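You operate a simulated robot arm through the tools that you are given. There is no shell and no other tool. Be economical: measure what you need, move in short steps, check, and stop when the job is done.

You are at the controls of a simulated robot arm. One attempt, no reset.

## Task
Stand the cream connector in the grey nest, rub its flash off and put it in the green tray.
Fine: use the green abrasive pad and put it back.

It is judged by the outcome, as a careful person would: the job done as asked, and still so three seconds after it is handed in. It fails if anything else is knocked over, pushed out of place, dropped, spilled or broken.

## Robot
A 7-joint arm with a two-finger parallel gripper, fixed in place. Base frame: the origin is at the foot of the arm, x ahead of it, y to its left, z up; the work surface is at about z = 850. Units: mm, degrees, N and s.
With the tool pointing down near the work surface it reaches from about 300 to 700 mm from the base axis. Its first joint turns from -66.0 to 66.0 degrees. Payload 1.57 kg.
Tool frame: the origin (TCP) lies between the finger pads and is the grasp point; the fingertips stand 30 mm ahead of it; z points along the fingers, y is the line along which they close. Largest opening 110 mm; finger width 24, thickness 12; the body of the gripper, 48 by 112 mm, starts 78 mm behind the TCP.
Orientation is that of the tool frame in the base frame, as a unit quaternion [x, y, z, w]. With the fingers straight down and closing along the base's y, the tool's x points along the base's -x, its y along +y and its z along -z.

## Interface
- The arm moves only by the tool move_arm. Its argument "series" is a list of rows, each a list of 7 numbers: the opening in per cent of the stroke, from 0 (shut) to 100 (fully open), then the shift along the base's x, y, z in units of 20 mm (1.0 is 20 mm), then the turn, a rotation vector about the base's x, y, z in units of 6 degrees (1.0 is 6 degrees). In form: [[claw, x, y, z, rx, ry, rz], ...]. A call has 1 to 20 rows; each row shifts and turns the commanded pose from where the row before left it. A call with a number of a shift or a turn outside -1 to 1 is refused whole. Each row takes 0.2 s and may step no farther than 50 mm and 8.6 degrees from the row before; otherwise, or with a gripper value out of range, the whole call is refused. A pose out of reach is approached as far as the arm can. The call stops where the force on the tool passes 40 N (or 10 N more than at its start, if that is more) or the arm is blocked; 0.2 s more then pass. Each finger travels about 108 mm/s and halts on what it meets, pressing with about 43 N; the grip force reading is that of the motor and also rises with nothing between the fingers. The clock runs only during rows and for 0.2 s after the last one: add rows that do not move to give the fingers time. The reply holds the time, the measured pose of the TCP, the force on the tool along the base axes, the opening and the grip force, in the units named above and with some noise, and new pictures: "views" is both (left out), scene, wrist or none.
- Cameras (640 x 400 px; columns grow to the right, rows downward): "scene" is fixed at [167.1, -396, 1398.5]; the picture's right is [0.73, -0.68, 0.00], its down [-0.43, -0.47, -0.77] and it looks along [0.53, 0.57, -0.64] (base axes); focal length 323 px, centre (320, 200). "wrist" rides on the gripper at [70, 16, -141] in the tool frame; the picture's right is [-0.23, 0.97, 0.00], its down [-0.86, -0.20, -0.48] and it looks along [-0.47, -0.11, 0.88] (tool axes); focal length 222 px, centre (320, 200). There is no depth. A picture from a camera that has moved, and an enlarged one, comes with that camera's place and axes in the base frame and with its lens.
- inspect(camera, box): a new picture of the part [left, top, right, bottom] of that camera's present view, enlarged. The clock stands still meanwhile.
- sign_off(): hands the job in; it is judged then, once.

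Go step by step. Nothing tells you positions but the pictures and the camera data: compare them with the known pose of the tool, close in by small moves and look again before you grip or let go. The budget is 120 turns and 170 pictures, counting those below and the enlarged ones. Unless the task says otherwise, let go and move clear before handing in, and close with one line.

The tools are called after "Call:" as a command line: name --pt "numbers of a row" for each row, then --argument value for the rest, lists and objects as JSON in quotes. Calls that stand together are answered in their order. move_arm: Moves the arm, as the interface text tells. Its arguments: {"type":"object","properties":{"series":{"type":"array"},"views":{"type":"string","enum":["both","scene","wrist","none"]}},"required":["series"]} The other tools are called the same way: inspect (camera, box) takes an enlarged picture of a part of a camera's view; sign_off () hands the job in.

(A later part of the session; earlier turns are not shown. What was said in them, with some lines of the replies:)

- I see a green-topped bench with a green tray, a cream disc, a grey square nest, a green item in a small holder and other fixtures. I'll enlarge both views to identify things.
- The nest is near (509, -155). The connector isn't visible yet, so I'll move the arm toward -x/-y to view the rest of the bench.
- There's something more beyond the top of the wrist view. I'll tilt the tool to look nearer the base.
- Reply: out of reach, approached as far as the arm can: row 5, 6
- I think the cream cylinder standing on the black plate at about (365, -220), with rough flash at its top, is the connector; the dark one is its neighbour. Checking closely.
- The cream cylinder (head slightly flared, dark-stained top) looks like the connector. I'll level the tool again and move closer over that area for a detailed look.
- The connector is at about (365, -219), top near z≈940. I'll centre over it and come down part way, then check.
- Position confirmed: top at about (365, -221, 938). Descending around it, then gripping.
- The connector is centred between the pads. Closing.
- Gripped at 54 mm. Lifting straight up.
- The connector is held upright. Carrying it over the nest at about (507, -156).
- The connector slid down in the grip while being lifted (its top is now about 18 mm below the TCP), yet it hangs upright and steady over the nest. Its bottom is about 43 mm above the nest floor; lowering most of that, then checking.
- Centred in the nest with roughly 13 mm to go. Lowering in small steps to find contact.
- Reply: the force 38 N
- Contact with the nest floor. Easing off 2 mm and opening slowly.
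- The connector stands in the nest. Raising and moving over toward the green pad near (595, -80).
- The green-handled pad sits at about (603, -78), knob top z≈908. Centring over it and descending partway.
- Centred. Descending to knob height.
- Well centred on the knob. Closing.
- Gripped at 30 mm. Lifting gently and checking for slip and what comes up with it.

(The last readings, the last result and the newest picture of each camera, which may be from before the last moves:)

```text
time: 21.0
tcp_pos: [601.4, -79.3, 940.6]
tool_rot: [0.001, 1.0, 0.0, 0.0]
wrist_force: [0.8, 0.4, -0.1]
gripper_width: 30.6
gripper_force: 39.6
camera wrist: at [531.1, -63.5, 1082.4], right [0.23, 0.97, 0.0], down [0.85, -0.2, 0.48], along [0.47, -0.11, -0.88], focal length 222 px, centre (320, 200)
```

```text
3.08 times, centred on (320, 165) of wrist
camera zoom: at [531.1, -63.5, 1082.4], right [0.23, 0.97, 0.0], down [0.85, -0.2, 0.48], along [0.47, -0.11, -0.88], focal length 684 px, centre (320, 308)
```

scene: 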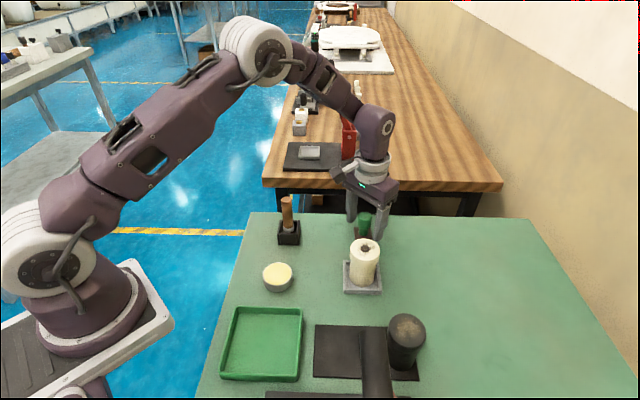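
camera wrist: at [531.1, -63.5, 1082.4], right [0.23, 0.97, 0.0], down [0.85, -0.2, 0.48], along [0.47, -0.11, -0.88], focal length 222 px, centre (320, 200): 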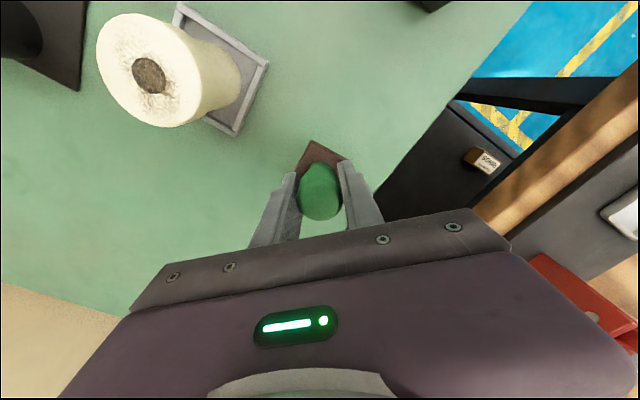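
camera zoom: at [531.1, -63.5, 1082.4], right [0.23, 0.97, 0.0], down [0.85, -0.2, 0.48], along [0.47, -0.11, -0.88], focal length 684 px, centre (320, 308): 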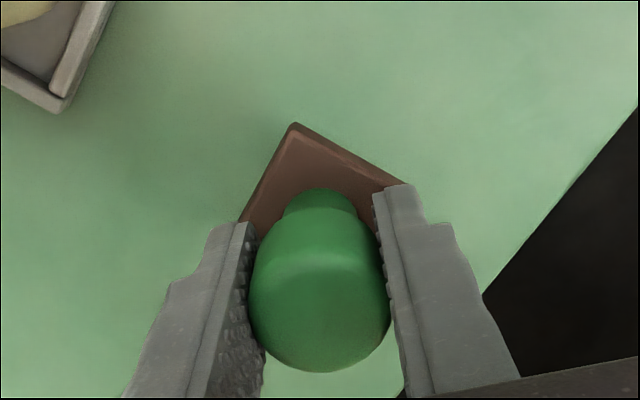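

The whole pad (brown abrasive block with green handle) came up cleanly; its home is TCP (602, -78.7, 901). Carrying it above the connector at (509, -156).

Call:
move_arm --pt "10 0 0 1 0 0 0" --pt "10 0 0 1 0 0 0" --pt "10 0 0 1 0 0 0" --pt "10 0 0 1 0 0 0" --pt "10 -0.9 -0.75 0 0 0 0" --pt "10 -0.95 -0.77 0 0 0 0" --pt "10 -0.95 -0.77 0 0 0 0" --pt "10 -0.95 -0.77 0 0 0 0" --pt "10 -0.9 -0.77 0 0 0 0" --pt "10 0 0 0 0 0 0"

Call:
inspect --camera "scene" --box '[310, 180, 430, 300]'

Call:
inspect --camera "wrist" --box '[230, 80, 410, 230]'

```text
time: 23.2
tcp_pos: [508.8, -155.7, 1020.8]
tool_rot: [0.0, 1.0, 0.0, 0.0]
wrist_force: [0.4, -0.4, -0.9]
gripper_width: 30.5
gripper_force: 39.7
camera wrist: at [438.0, -139.5, 1162.1], right [0.23, 0.97, 0.0], down [0.85, -0.2, 0.48], along [0.47, -0.11, -0.88], focal length 222 px, centre (320, 200)
```

scene: 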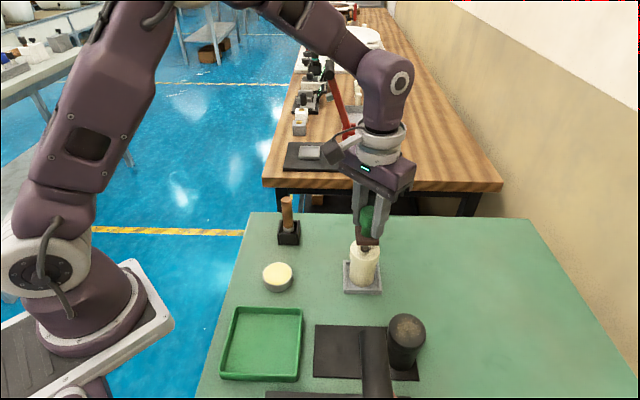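
wrist: 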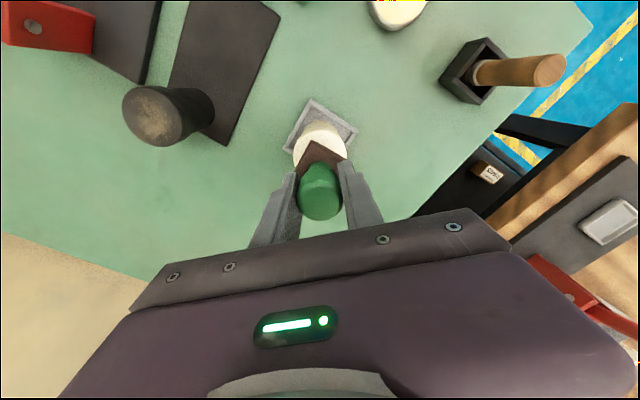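

```text
3.33 times, centred on (370, 240) of scene
camera zoom: at [167.1, -396.0, 1398.5], right [0.73, -0.68, 0.0], down [-0.43, -0.47, -0.77], along [0.53, 0.57, -0.64], focal length 1078 px, centre (153, 67)
```

zoom: 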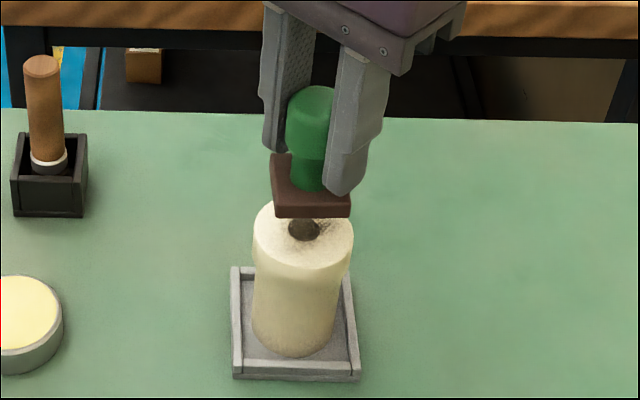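

```text
2.67 times, centred on (320, 155) of wrist
camera zoom: at [438.0, -139.5, 1162.1], right [0.23, 0.97, 0.0], down [0.85, -0.2, 0.48], along [0.47, -0.11, -0.88], focal length 592 px, centre (320, 320)
```

zoom: 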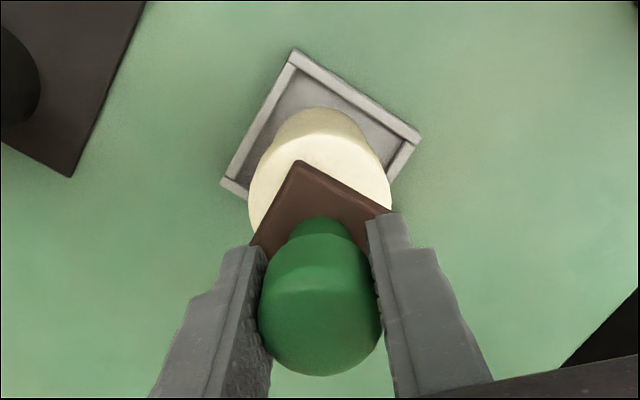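

Lined up. Lowering toward contact (expected near TCP z≈992).

Call:
move_arm --pt "10 0 0 -1 0 0 0" --pt "10 0 0 -0.25 0 0 0" --views "none"

Call:
move_arm --pt "10 0 0 -0.1 0 0 0" --views "none"

Call:
inspect --camera "scene" --box '[310, 180, 430, 300]'

```text
time: 23.8
tcp_pos: [508.0, -154.1, 995.1]
tool_rot: [-0.001, 1.0, 0.0, 0.0]
wrist_force: [0.1, 0.1, -0.7]
gripper_width: 30.2
gripper_force: 39.6
```

```text
time: 24.2
tcp_pos: [507.2, -155.4, 993.9]
tool_rot: [0.0, 1.0, 0.001, 0.0]
wrist_force: [0.4, 0.4, -1.0]
gripper_width: 30.2
gripper_force: 39.8
```

```text
3.33 times, centred on (370, 240) of scene
camera zoom: at [167.1, -396.0, 1398.5], right [0.73, -0.68, 0.0], down [-0.43, -0.47, -0.77], along [0.53, 0.57, -0.64], focal length 1078 px, centre (153, 67)
```

zoom: 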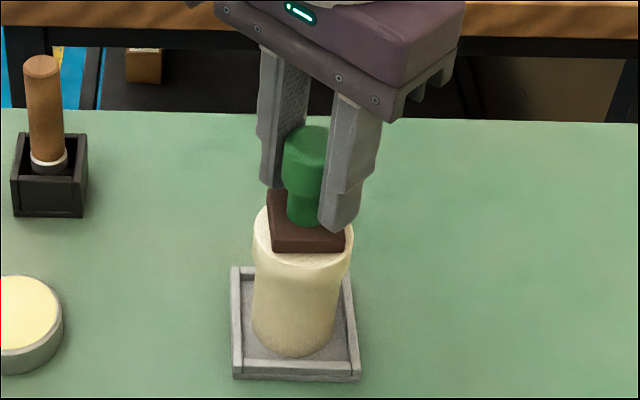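

Nearly touching. Continuing in 1 mm steps.

Call:
move_arm --pt "10 0 0 -0.05 0 0 0" --views "none"

Call:
move_arm --pt "10 0 0 -0.05 0 0 0" --views "none"

Call:
move_arm --pt "10 0 0 -0.05 0 0 0" --views "none"

```text
time: 24.6
tcp_pos: [509.3, -156.7, 992.9]
tool_rot: [0.0, 1.0, 0.0, 0.001]
wrist_force: [-0.7, 0.4, -0.7]
gripper_width: 30.3
gripper_force: 39.7
```

```text
time: 25.0
tcp_pos: [508.9, -155.7, 993.5]
tool_rot: [0.0, 1.0, 0.0, 0.0]
wrist_force: [-0.3, 0.1, -0.6]
gripper_width: 30.5
gripper_force: 39.9
```

```text
time: 25.4
tcp_pos: [508.8, -155.9, 991.4]
tool_rot: [0.0, 1.0, -0.001, 0.001]
wrist_force: [-0.6, -0.3, 10.8]
gripper_width: 30.6
gripper_force: 40.0
```

Contact at about 11 N. Starting with a small gentle rub, then checking.

Call:
move_arm --pt "10 0.2 0 -0.0 0 0 0" --pt "10 0.2 0 0 0 0 0" --pt "10 -0.2 0 0 0 0 0" --pt "10 -0.2 0 0 0 0 0" --pt "10 -0.2 0 0 0 0 0" --pt "10 -0.2 0 0 0 0 0" --pt "10 0.2 0 0 0 0 0" --pt "10 0.2 0 0 0 0 0" --views "none"

Call:
inspect --camera "scene" --box '[310, 180, 430, 300]'

```text
time: 27.2
tcp_pos: [508.1, -155.4, 991.7]
tool_rot: [0.0, 1.0, 0.0, 0.001]
wrist_force: [-4.0, 0.5, 23.3]
gripper_width: 30.4
gripper_force: 39.5
```

```text
3.33 times, centred on (370, 240) of scene
camera zoom: at [166.5, -395.9, 1398.6], right [0.73, -0.68, 0.0], down [-0.43, -0.47, -0.77], along [0.53, 0.57, -0.64], focal length 1078 px, centre (153, 67)
```

zoom: 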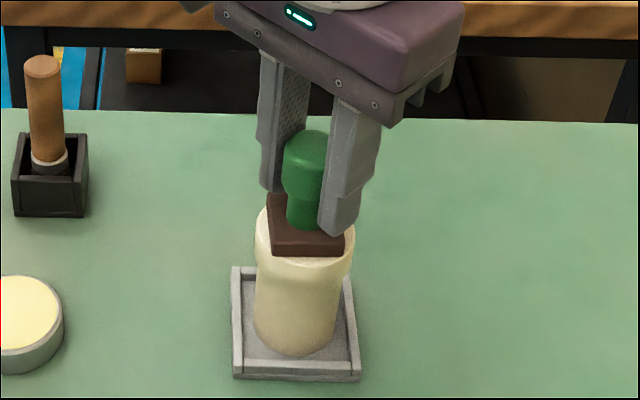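

The pad is rubbing and the connector stays upright; force rose to 23 N, so I ease off 0.8 mm and rub in both directions.

Call:
move_arm --pt "10 0.2 0 0.04 0 0 0" --pt "10 0.3 0 0 0 0 0" --pt "10 -0.25 0 0 0 0 0" --pt "10 -0.25 0 0 0 0 0" --pt "10 -0.25 0 0 0 0 0" --pt "10 -0.25 0 0 0 0 0" --pt "10 0.25 0 0 0 0 0" --pt "10 0.25 0 0 0 0 0" --pt "10 0 0.25 0 0 0 0" --pt "10 0 0.25 0 0 0 0" --pt "10 0 -0.25 0 0 0 0" --pt "10 0 -0.25 0 0 0 0" --pt "10 0 -0.25 0 0 0 0" --pt "10 0 -0.25 0 0 0 0" --pt "10 0 0.25 0 0 0 0" --pt "10 0 0.25 0 0 0 0" --views "none"

Call:
inspect --camera "scene" --box '[310, 180, 430, 300]'

Call:
inspect --camera "wrist" --box '[230, 80, 410, 230]'

```text
time: 30.6
tcp_pos: [508.4, -155.0, 991.8]
tool_rot: [0.0, 1.0, -0.001, 0.0]
wrist_force: [0.1, -0.2, -0.4]
gripper_width: 30.4
gripper_force: 39.5
```

```text
3.33 times, centred on (370, 240) of scene
camera zoom: at [167.1, -396.0, 1398.5], right [0.73, -0.68, 0.0], down [-0.43, -0.47, -0.77], along [0.53, 0.57, -0.64], focal length 1078 px, centre (153, 67)
```

zoom: 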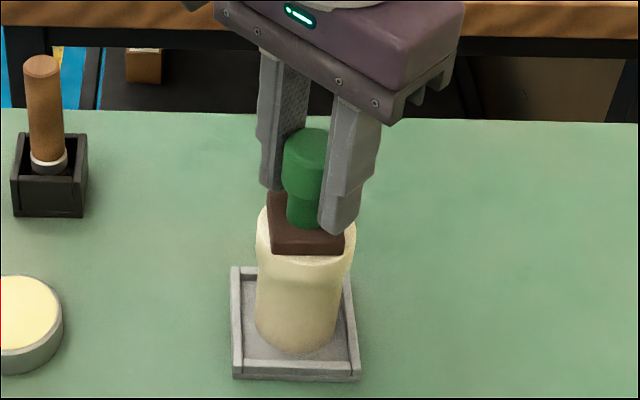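

```text
2.67 times, centred on (320, 155) of wrist
camera zoom: at [437.9, -140.0, 1132.9], right [0.23, 0.97, 0.0], down [0.86, -0.2, 0.48], along [0.47, -0.11, -0.88], focal length 592 px, centre (320, 320)
```

zoom: 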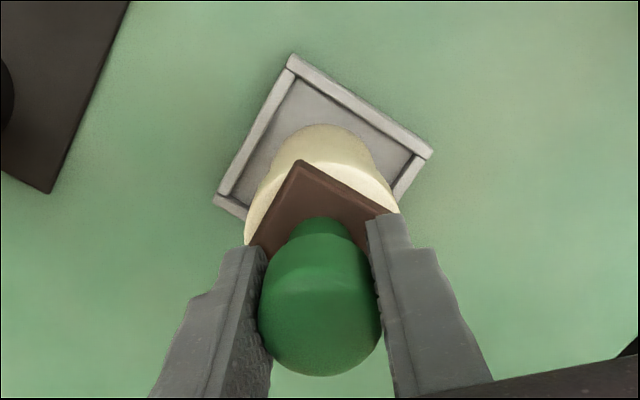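

Backed off slightly too much (no force). Pressing 0.5 mm lower and rubbing again.

Call:
move_arm --pt "10 0.2 0 -0.025 0 0 0" --pt "10 0.3 0 0 0 0 0" --pt "10 -0.25 0 0 0 0 0" --pt "10 -0.25 0 0 0 0 0" --pt "10 -0.25 0 0 0 0 0" --pt "10 -0.25 0 0 0 0 0" --pt "10 0.25 0 0 0 0 0" --pt "10 0.25 0 0 0 0 0" --pt "10 0 0.25 0 0 0 0" --pt "10 0 0.25 0 0 0 0" --pt "10 0 -0.25 0 0 0 0" --pt "10 0 -0.25 0 0 0 0" --pt "10 0 -0.25 0 0 0 0" --pt "10 0 -0.25 0 0 0 0" --pt "10 0 0.25 0 0 0 0" --pt "10 0 0.25 0 0 0 0" --views "none"

```text
time: 34.0
tcp_pos: [508.4, -155.8, 990.9]
tool_rot: [0.0, 1.0, 0.0, 0.0]
wrist_force: [1.2, -1.0, 1.5]
gripper_width: 30.5
gripper_force: 39.7
```

Call:
move_arm --pt "10 0.2 0.2 -0.02 0 0 0" --pt "10 0.2 0.2 0 0 0 0" --pt "10 -0.2 -0.2 0 0 0 0" --pt "10 -0.2 -0.2 0 0 0 0" --pt "10 -0.2 -0.2 0 0 0 0" --pt "10 -0.2 -0.2 0 0 0 0" --pt "10 0.2 0.2 0 0 0 0" --pt "10 0.2 0.2 0 0 0 0" --pt "10 0.2 -0.2 0 0 0 0" --pt "10 0.2 -0.2 0 0 0 0" --pt "10 -0.2 0.2 0 0 0 0" --pt "10 -0.2 0.2 0 0 0 0" --pt "10 -0.2 0.2 0 0 0 0" --pt "10 -0.2 0.2 0 0 0 0" --pt "10 0.2 -0.2 0 0 0 0" --pt "10 0.2 -0.2 0 0 0 0" --views "none"

Call:
move_arm --pt "10 0 0 0.5 0 0 0" --pt "10 0.5 0.5 1 0 0 0" --pt "10 1 1 0.5 0 0 0" --pt "10 1 1 0 0 0 0" --pt "10 0 0 0 0 0 0" --views "none"

Call:
inspect --camera "scene" --box '[310, 180, 430, 300]'

Call:
inspect --camera "wrist" --box '[120, 20, 400, 220]'

```text
time: 37.4
tcp_pos: [508.4, -154.3, 991.5]
tool_rot: [0.0, 1.0, 0.0, 0.0]
wrist_force: [-2.4, 2.9, 12.6]
gripper_width: 30.2
gripper_force: 39.4
```

```text
time: 38.6
tcp_pos: [559.2, -104.6, 1030.6]
tool_rot: [0.001, 1.0, 0.001, -0.001]
wrist_force: [0.0, -0.1, -0.2]
gripper_width: 30.2
gripper_force: 39.9
```

```text
3.33 times, centred on (370, 240) of scene
camera zoom: at [167.1, -396.0, 1398.5], right [0.73, -0.68, 0.0], down [-0.43, -0.47, -0.77], along [0.53, 0.57, -0.64], focal length 1078 px, centre (153, 67)
```

zoom: 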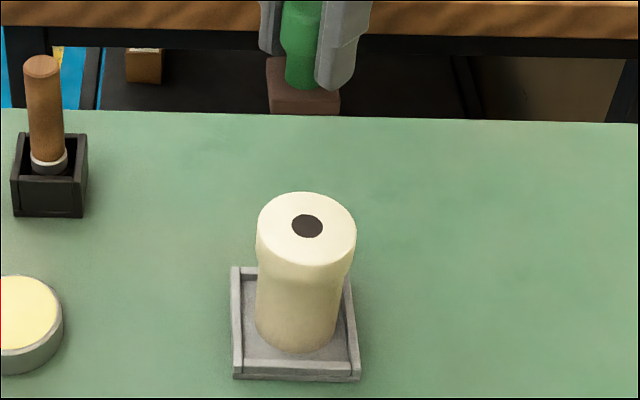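

```text
2.00 times, centred on (260, 120) of wrist
camera zoom: at [488.8, -89.5, 1172.0], right [0.23, 0.97, 0.0], down [0.86, -0.2, 0.48], along [0.47, -0.11, -0.88], focal length 444 px, centre (440, 360)
```

zoom: 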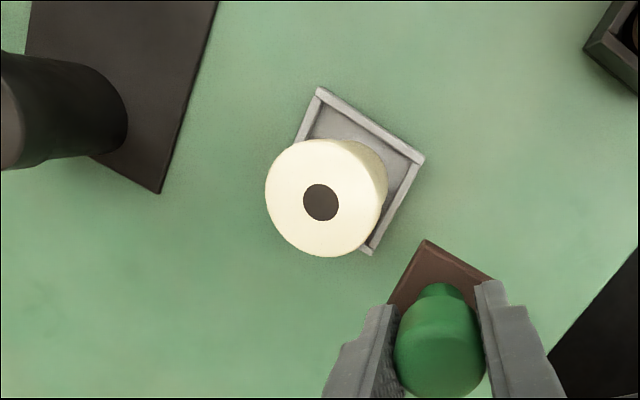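

The flash looks gone. A close check of the top before returning the pad.

Call:
inspect --camera "wrist" --box '[240, 80, 330, 155]'

Call:
inspect --camera "scene" --box '[345, 230, 387, 260]'

```text
5.33 times, centred on (285, 118) of wrist
camera zoom: at [488.8, -89.5, 1172.0], right [0.23, 0.97, 0.0], down [0.86, -0.2, 0.48], along [0.47, -0.11, -0.88], focal length 1185 px, centre (507, 640)
```

zoom: 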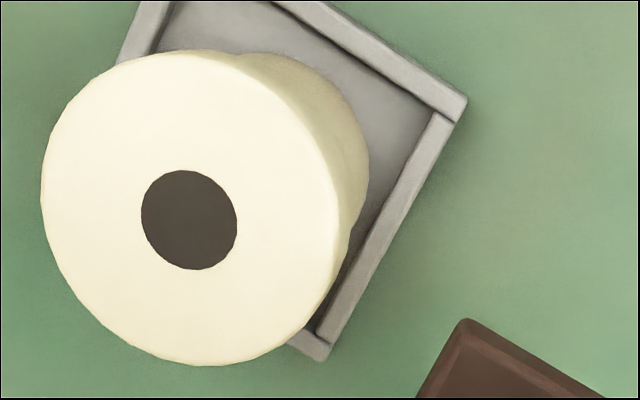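

```text
13.33 times, centred on (366, 245) of scene
camera zoom: at [167.1, -396.0, 1398.5], right [0.73, -0.68, 0.0], down [-0.43, -0.47, -0.77], along [0.53, 0.57, -0.64], focal length 4310 px, centre (-293, -400)
```

zoom: 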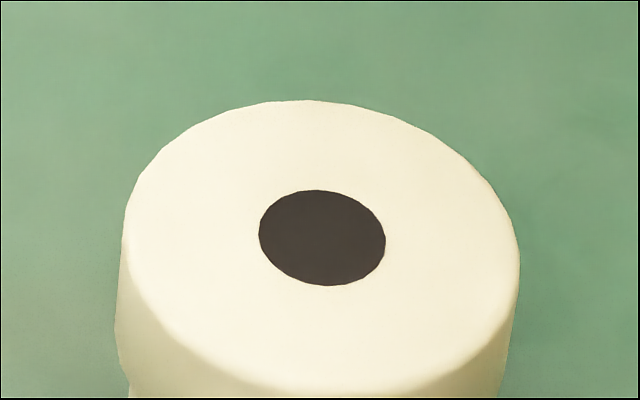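

Clean. Returning the pad to its home at (602, -78.7).

Call:
move_arm --pt "10 1 0.6 0 0 0 0" --pt "10 1 0.6 0 0 0 0" --pt "10 0.12 0.09 -0.5 0 0 0" --pt "10 0 0 -1 0 0 0" --pt "10 0 0 -1 0 0 0" --pt "10 0 0 -1 0 0 0" --pt "10 0 0 -1 0 0 0" --pt "10 0 0 -1 0 0 0" --pt "10 0 0 -0.5 0 0 0" --pt "10 0 0 0 0 0 0" --views "none"

Call:
inspect --camera "wrist" --box '[230, 100, 410, 230]'

Call:
inspect --camera "scene" --box '[310, 160, 430, 260]'

```text
time: 40.8
tcp_pos: [599.8, -80.8, 911.4]
tool_rot: [0.0, 1.0, 0.0, 0.0]
wrist_force: [-0.1, -0.5, -0.6]
gripper_width: 30.4
gripper_force: 39.5
```

```text
3.08 times, centred on (320, 165) of wrist
camera zoom: at [530.4, -64.6, 1052.3], right [0.23, 0.97, 0.0], down [0.86, -0.2, 0.48], along [0.47, -0.11, -0.88], focal length 684 px, centre (320, 308)
```

zoom: 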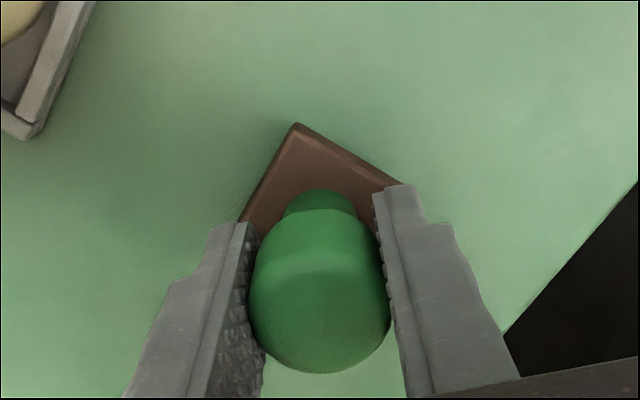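

```text
4.00 times, centred on (370, 210) of scene
camera zoom: at [167.1, -396.0, 1398.5], right [0.73, -0.68, 0.0], down [-0.43, -0.47, -0.77], along [0.53, 0.57, -0.64], focal length 1293 px, centre (120, 160)
```

zoom: 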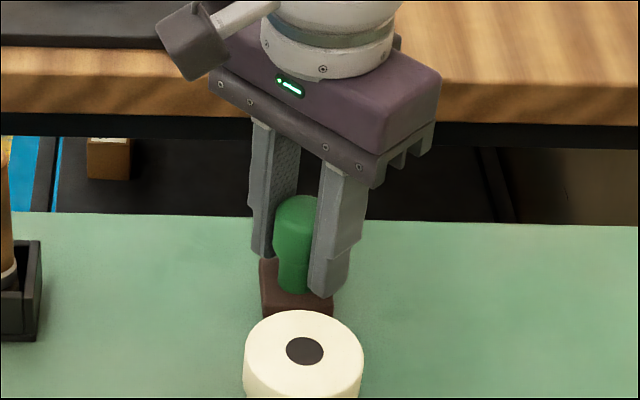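

About 1.5 mm short in x and y; correcting and lowering to the surface.

Call:
move_arm --pt "10 0.08 0.08 -0.2 0 0 0" --pt "10 0 0 -0.2 0 0 0" --views "none"

Call:
move_arm --pt "10 0 0 -0.05 0 0 0" --views "none"

Call:
move_arm --pt "10 0 0 -0.04 0 0 0" --views "none"

```text
time: 41.4
tcp_pos: [602.4, -78.3, 902.9]
tool_rot: [0.0, 1.0, 0.0, 0.0]
wrist_force: [0.3, -0.4, -1.6]
gripper_width: 30.6
gripper_force: 40.6
```

```text
time: 41.8
tcp_pos: [602.8, -77.1, 901.4]
tool_rot: [0.0, 1.0, 0.0, 0.0]
wrist_force: [-0.3, -0.5, -1.0]
gripper_width: 30.2
gripper_force: 39.6
```

```text
time: 42.2
tcp_pos: [602.4, -78.9, 902.0]
tool_rot: [0.001, 1.0, 0.0, 0.001]
wrist_force: [-0.2, -0.6, -0.6]
gripper_width: 30.3
gripper_force: 39.7
```

Call:
move_arm --pt "10 0 0 -0.04 0 0 0" --views "none"

Call:
move_arm --pt "10 0 0 -0.04 0 0 0" --views "none"

Call:
inspect --camera "scene" --box '[310, 160, 430, 260]'

```text
time: 42.6
tcp_pos: [602.2, -77.3, 901.0]
tool_rot: [0.001, 1.0, 0.001, -0.001]
wrist_force: [0.5, 1.1, 0.9]
gripper_width: 30.3
gripper_force: 40.0
```

```text
time: 43.0
tcp_pos: [602.9, -78.6, 900.5]
tool_rot: [0.0, 1.0, -0.001, 0.002]
wrist_force: [-3.0, 2.5, 13.9]
gripper_width: 30.3
gripper_force: 39.7
```

```text
4.00 times, centred on (370, 210) of scene
camera zoom: at [166.8, -395.9, 1398.5], right [0.73, -0.68, 0.0], down [-0.43, -0.47, -0.77], along [0.53, 0.57, -0.64], focal length 1293 px, centre (120, 160)
```

zoom: 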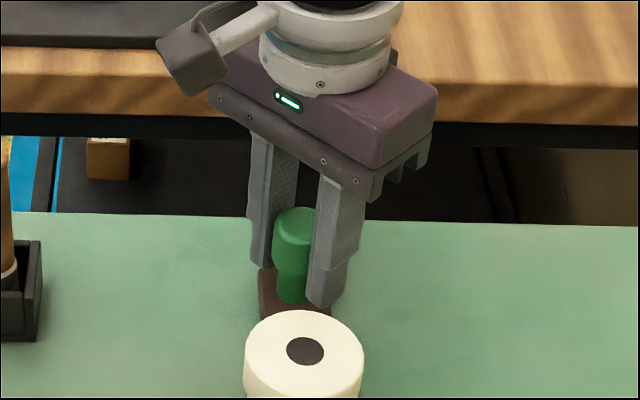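

The pad is on the surface. Releasing and rising straight up.

Call:
move_arm --pt "10 0 0 0.04 0 0 0" --pt "35 0 0 0 0 0 0" --pt "60 0 0 0 0 0 0" --pt "60 0 0 0 0 0 0" --pt "60 0 0 1 0 0 0" --pt "60 0 0 1 0 0 0" --pt "60 0 0 1 0 0 0" --pt "60 0 0 1 0 0 0" --pt "70 0 0 1 0 0 0" --pt "80 0 0 1 0 0 0" --views "wrist"

Call:
inspect --camera "scene" --box '[310, 180, 430, 300]'

```text
time: 45.2
tcp_pos: [602.0, -77.7, 1021.2]
tool_rot: [0.001, 1.0, 0.001, 0.0]
wrist_force: [0.5, 0.0, 0.2]
gripper_width: 88.2
gripper_force: 0.0
camera wrist: at [532.0, -62.6, 1162.1], right [0.23, 0.97, 0.0], down [0.86, -0.2, 0.48], along [0.47, -0.11, -0.88], focal length 222 px, centre (320, 200)
```

wrist: 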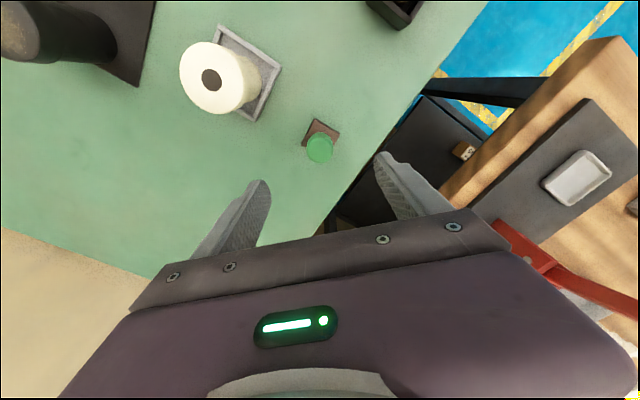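

```text
3.33 times, centred on (370, 240) of scene
camera zoom: at [167.1, -396.0, 1398.5], right [0.73, -0.68, 0.0], down [-0.43, -0.47, -0.77], along [0.53, 0.57, -0.64], focal length 1078 px, centre (153, 67)
```

zoom: 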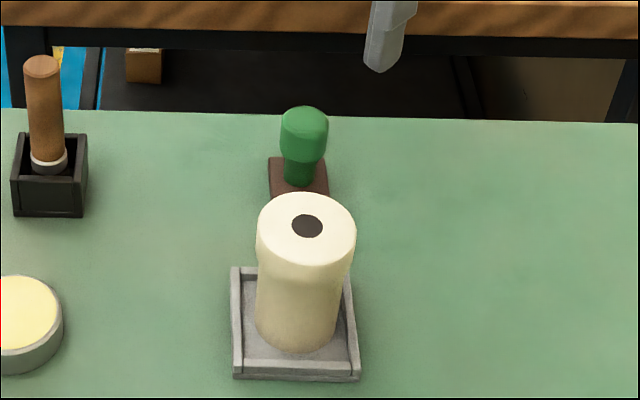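

The pad is back home and upright. Now back over the connector (≈(511, -154)) to pick it up.

Call:
move_arm --pt "80 -0.9 -0.76 0 0 0 0" --pt "80 -0.9 -0.76 0 0 0 0" --pt "80 -0.9 -0.76 0 0 0 0" --pt "80 -0.9 -0.77 0 0 0 0" --pt "80 -0.95 -0.77 0 0 0 0" --pt "80 0 0 -1 0 0 0" --pt "80 0 0 0 0 0 0" --views "none"

Call:
inspect --camera "wrist" --box '[200, 80, 440, 240]'

```text
time: 46.8
tcp_pos: [510.4, -154.7, 1000.3]
tool_rot: [0.0, 1.0, 0.0, 0.0]
wrist_force: [0.6, 0.9, -0.4]
gripper_width: 88.1
gripper_force: 0.0
```

```text
2.50 times, centred on (320, 160) of wrist
camera zoom: at [440.9, -138.7, 1141.1], right [0.23, 0.97, 0.0], down [0.85, -0.2, 0.48], along [0.47, -0.11, -0.88], focal length 555 px, centre (320, 300)
```

zoom: 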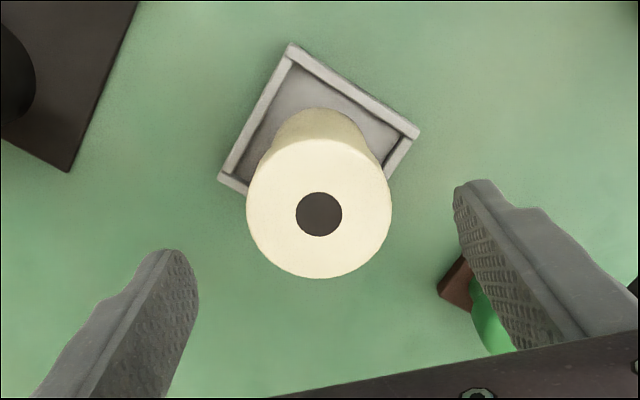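

Centred. Descending to grip the head.

Call:
move_arm --pt "80 0.03 -0.04 -1 0 0 0" --pt "80 0 0 -1 0 0 0" --pt "80 0 0 -1 0 0 0" --pt "80 0 0 -0.9 0 0 0" --pt "60 0 0 0 0 0 0" --pt "40 0 0 0 0 0 0" --pt "40 0 0 0 0 0 0" --pt "40 0 0 0 0 0 0" --views "wrist"

Call:
inspect --camera "scene" --box '[310, 180, 430, 300]'

```text
time: 48.6
tcp_pos: [511.8, -155.9, 922.5]
tool_rot: [0.001, 1.0, 0.0, 0.0]
wrist_force: [0.9, -0.3, 0.8]
gripper_width: 54.3
gripper_force: 42.8
camera wrist: at [442.0, -140.1, 1063.1], right [0.23, 0.97, 0.0], down [0.86, -0.2, 0.48], along [0.47, -0.11, -0.88], focal length 222 px, centre (320, 200)
```

wrist: 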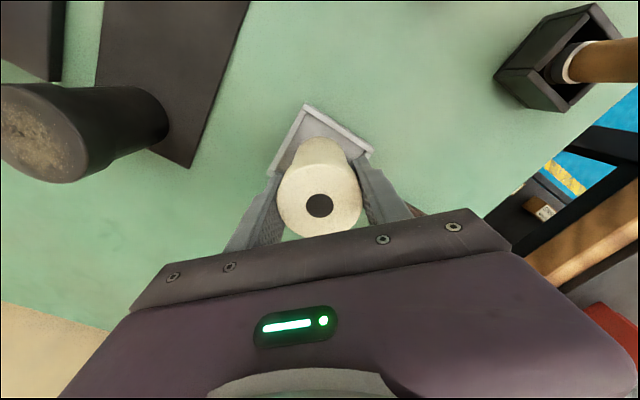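

```text
3.33 times, centred on (370, 240) of scene
camera zoom: at [167.1, -396.0, 1398.5], right [0.73, -0.68, 0.0], down [-0.43, -0.47, -0.77], along [0.53, 0.57, -0.64], focal length 1078 px, centre (153, 67)
```

zoom: 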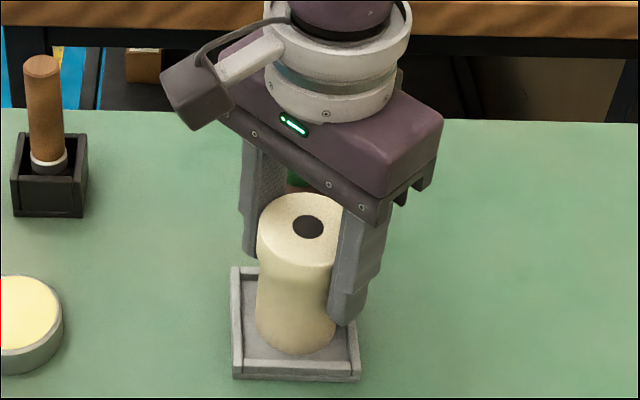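

Gripped at 54 mm. Lifting slowly, watching for slip (hole now at wrist pixel row ≈205).

Call:
move_arm --pt "40 0 0 0.1 0 0 0" --pt "40 0 0 0.15 0 0 0" --pt "40 0 0 0.25 0 0 0" --pt "40 0 0 0.25 0 0 0" --pt "40 0 0 0.25 0 0 0" --pt "40 0 0 0 0 0 0" --views "wrist"

Call:
inspect --camera "scene" --box '[310, 180, 430, 300]'

```text
time: 50.0
tcp_pos: [512.9, -154.3, 942.3]
tool_rot: [0.001, 1.0, 0.0, 0.001]
wrist_force: [-0.8, -0.2, -1.3]
gripper_width: 54.5
gripper_force: 43.0
camera wrist: at [442.2, -139.8, 1083.3], right [0.23, 0.97, 0.0], down [0.86, -0.2, 0.48], along [0.47, -0.11, -0.88], focal length 222 px, centre (320, 200)
```

wrist: 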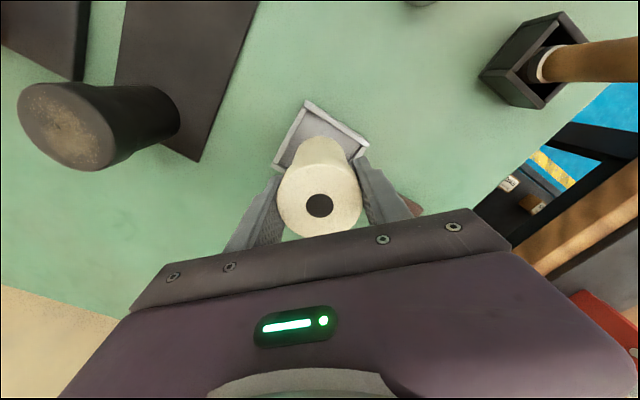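

```text
3.33 times, centred on (370, 240) of scene
camera zoom: at [167.1, -396.0, 1398.5], right [0.73, -0.68, 0.0], down [-0.43, -0.47, -0.77], along [0.53, 0.57, -0.64], focal length 1078 px, centre (153, 67)
```

zoom: 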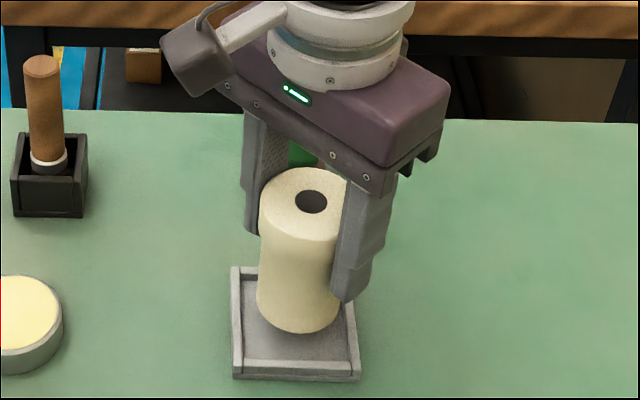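

No slip this time. Lifting higher and carrying it over to the green tray.

Call:
move_arm --pt "40 0 0 0.4 0 0 0" --pt "40 0 0 0.8 0 0 0" --pt "40 0 0 0.8 0 0 0" --pt "40 0 0 0.8 0 0 0" --pt "40 0 0 0.5 0 0 0" --pt "40 -0.5 0.05 0 0 0 0" --pt "40 -0.9 0.1 0 0 0 0" --pt "40 -1 0.1 0 0 0 0" --pt "40 -1 0.1 0 0 0 0" --pt "40 -1 0.1 0 0 0 0" --pt "40 -1 0.1 0 0 0 0" --pt "40 -1 0.1 0 0 0 0" --pt "40 -1 0.1 0 0 0 0" --pt "40 -0.6 0.1 0 0 0 0" --pt "40 0 0 0 0 0 0"

Call:
inspect --camera "wrist" --box '[160, 0, 480, 220]'

```text
time: 53.2
tcp_pos: [352.4, -138.1, 1008.0]
tool_rot: [0.0, 1.0, 0.0, 0.0]
wrist_force: [-0.5, 0.5, -0.9]
gripper_width: 54.3
gripper_force: 43.3
camera wrist: at [281.6, -123.0, 1149.1], right [0.23, 0.97, 0.0], down [0.86, -0.2, 0.48], along [0.47, -0.11, -0.88], focal length 222 px, centre (320, 200)
```

scene: 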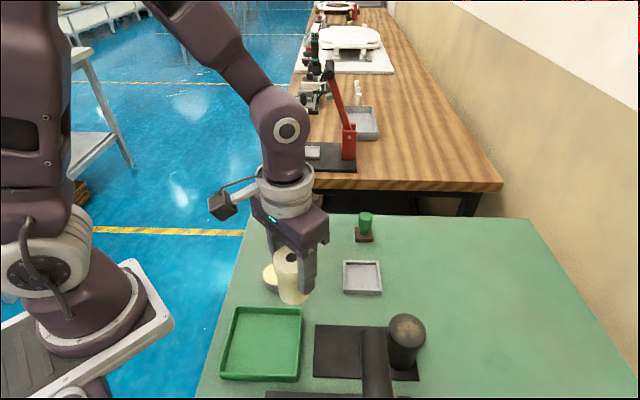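
wrist: 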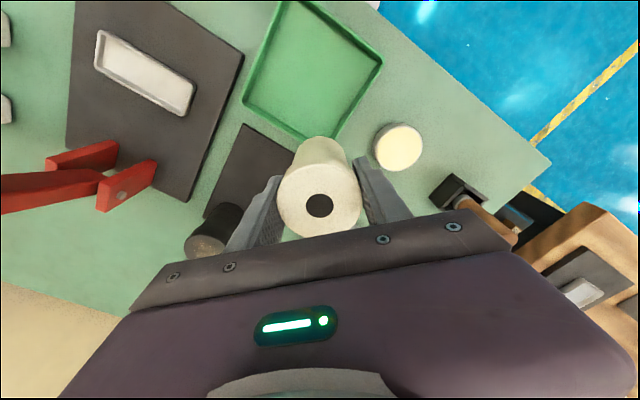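

```text
1.82 times, centred on (320, 110) of wrist
camera zoom: at [281.6, -123.0, 1149.1], right [0.23, 0.97, 0.0], down [0.86, -0.2, 0.48], along [0.47, -0.11, -0.88], focal length 404 px, centre (320, 364)
```

zoom: 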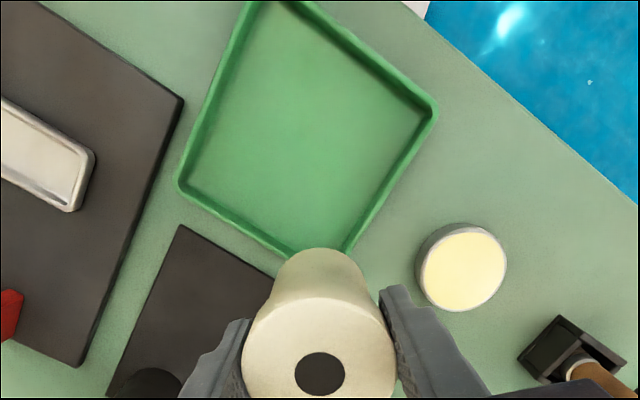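

The tray centre is about (282, -134). Moving to (304, -134), then lowering partway.

Call:
move_arm --pt "40 -0.8 0.05 0 0 0 0" --pt "40 -0.9 0.08 0 0 0 0" --pt "40 -0.7 0.07 0 0 0 0" --pt "40 0 0 -0.7 0 0 0" --pt "40 0 0 -0.8 0 0 0" --pt "40 0 0 -0.8 0 0 0" --pt "40 0 0 -0.7 0 0 0" --pt "40 0 0 0 0 0 0"

Call:
inspect --camera "scene" --box '[200, 250, 340, 390]'

```text
time: 55.0
tcp_pos: [303.7, -133.8, 948.1]
tool_rot: [-0.001, 1.0, 0.0, 0.0]
wrist_force: [-0.3, -0.1, -1.9]
gripper_width: 54.3
gripper_force: 43.2
camera wrist: at [233.9, -118.3, 1089.0], right [0.23, 0.97, 0.0], down [0.86, -0.2, 0.48], along [0.47, -0.11, -0.88], focal length 222 px, centre (320, 200)
```

scene: 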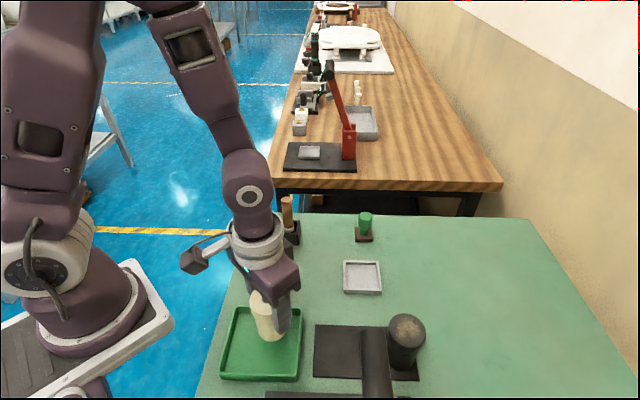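
wrist: 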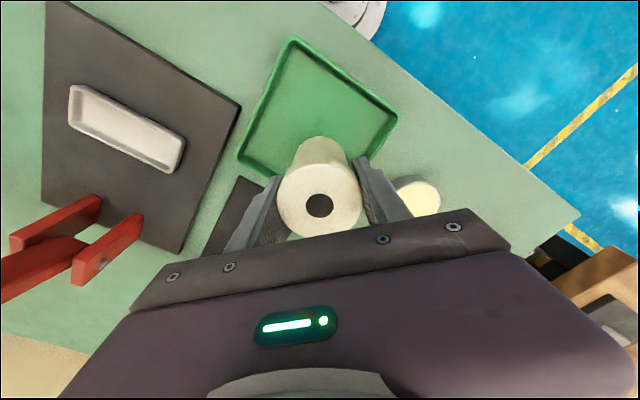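

```text
2.86 times, centred on (270, 320) of scene
camera zoom: at [167.1, -396.0, 1398.5], right [0.73, -0.68, 0.0], down [-0.43, -0.47, -0.77], along [0.53, 0.57, -0.64], focal length 924 px, centre (463, -143)
```

zoom: 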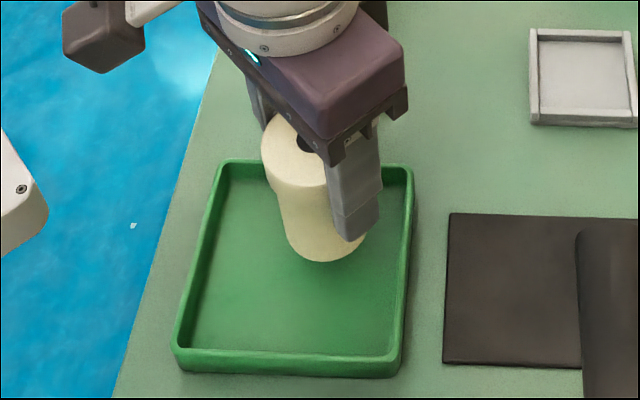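

Inside the tray. Nudging 6 mm toward its centre and lowering near the floor.

Call:
move_arm --pt "40 -0.3 0 -0.4 0 0 0" --pt "40 0 0 -0.5 0 0 0" --pt "40 0 0 -0.2 0 0 0" --pt "40 0 0 0 0 0 0" --views "none"

Call:
move_arm --pt "40 0 0 -0.1 0 0 0" --views "none"

Call:
inspect --camera "scene" --box '[200, 250, 340, 390]'

```text
time: 56.0
tcp_pos: [297.7, -134.0, 925.7]
tool_rot: [0.0, 1.0, 0.001, 0.0]
wrist_force: [-0.4, 0.4, -1.6]
gripper_width: 54.5
gripper_force: 43.5
```

```text
time: 56.4
tcp_pos: [297.8, -134.4, 924.3]
tool_rot: [0.0, 1.0, 0.0, 0.0]
wrist_force: [0.2, 0.5, -1.0]
gripper_width: 54.5
gripper_force: 42.7
```

```text
2.86 times, centred on (270, 320) of scene
camera zoom: at [167.1, -396.0, 1398.5], right [0.73, -0.68, 0.0], down [-0.43, -0.47, -0.77], along [0.53, 0.57, -0.64], focal length 924 px, centre (463, -143)
```

zoom: 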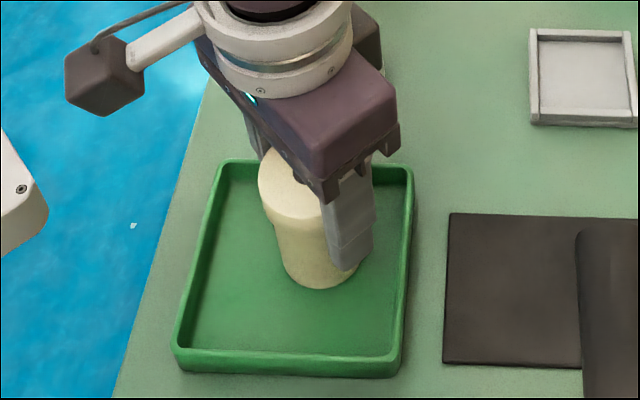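

Call:
move_arm --pt "40 0 0 -0.1 0 0 0" --views "none"

Call:
move_arm --pt "40 0 0 -0.07 0 0 0" --views "none"

Call:
move_arm --pt "40 0 0 -0.05 0 0 0" --views "none"

```text
time: 56.8
tcp_pos: [299.3, -135.0, 922.7]
tool_rot: [0.0, 1.0, 0.0, 0.0]
wrist_force: [-0.1, -0.6, -1.1]
gripper_width: 54.4
gripper_force: 42.8
```

```text
time: 57.2
tcp_pos: [297.4, -135.4, 921.7]
tool_rot: [0.001, 1.0, 0.0, 0.0]
wrist_force: [-0.1, 0.2, 5.7]
gripper_width: 54.3
gripper_force: 42.8
```

```text
time: 57.6
tcp_pos: [298.2, -134.4, 920.2]
tool_rot: [-0.001, 1.0, -0.001, 0.0]
wrist_force: [-1.5, 2.3, 38.0]
gripper_width: 54.4
gripper_force: 43.2
```

Resting on the tray floor. Easing off, opening and rising clear.

Call:
move_arm --pt "40 0 0 0.06 0 0 0" --pt "58 0 0 0 0 0 0" --pt "75 0 0 0 0 0 0" --pt "75 0 0 0 0 0 0" --pt "75 0 0 0.5 0 0 0" --pt "75 0 0 1 0 0 0" --pt "75 0 0 1 0 0 0" --pt "75 0 0 1 0 0 0" --pt "75 0 0 1 0 0 0" --pt "75 0 0 1 0 0 0" --pt "75 0 0 1 0 0 0" --pt "75 0 0 1 0 0 0"

Call:
inspect --camera "scene" --box '[200, 200, 440, 390]'

```text
time: 60.2
tcp_pos: [298.0, -133.7, 1071.2]
tool_rot: [0.0, 1.0, 0.001, 0.0]
wrist_force: [-0.8, -0.1, -0.2]
gripper_width: 82.4
gripper_force: 0.0
camera wrist: at [227.9, -118.4, 1212.0], right [0.23, 0.97, 0.0], down [0.86, -0.2, 0.48], along [0.47, -0.11, -0.88], focal length 222 px, centre (320, 200)
```

scene: 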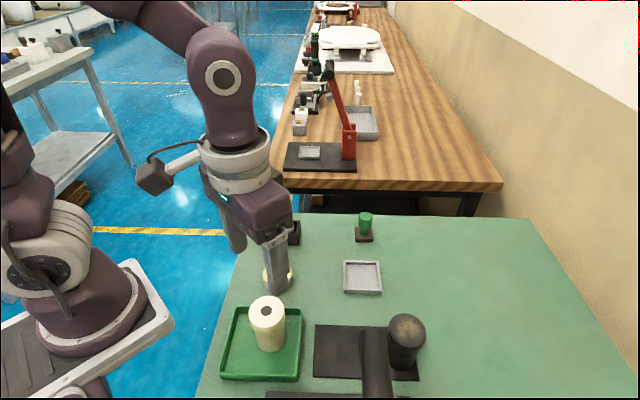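
wrist: 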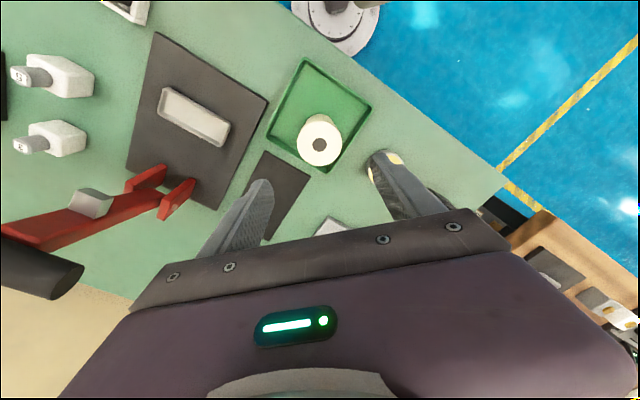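

```text
2.11 times, centred on (320, 295) of scene
camera zoom: at [167.1, -396.0, 1398.5], right [0.73, -0.68, 0.0], down [-0.43, -0.47, -0.77], along [0.53, 0.57, -0.64], focal length 681 px, centre (320, 0)
```

zoom: 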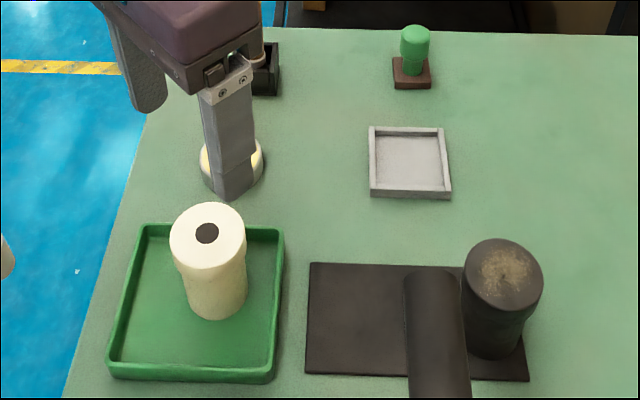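

The cream connector stands clean in the green tray, the pad is back in its place, the nest is empty, and nothing else that I can see has moved. The gripper is clear, so I'm handing in.

Call:
sign_off

```text
The job is handed in.
```

The cream connector was stood in the grey nest and its flash rubbed off with the green abrasive pad. It now stands in the green tray, the pad is back in its place, and I have handed the job in.
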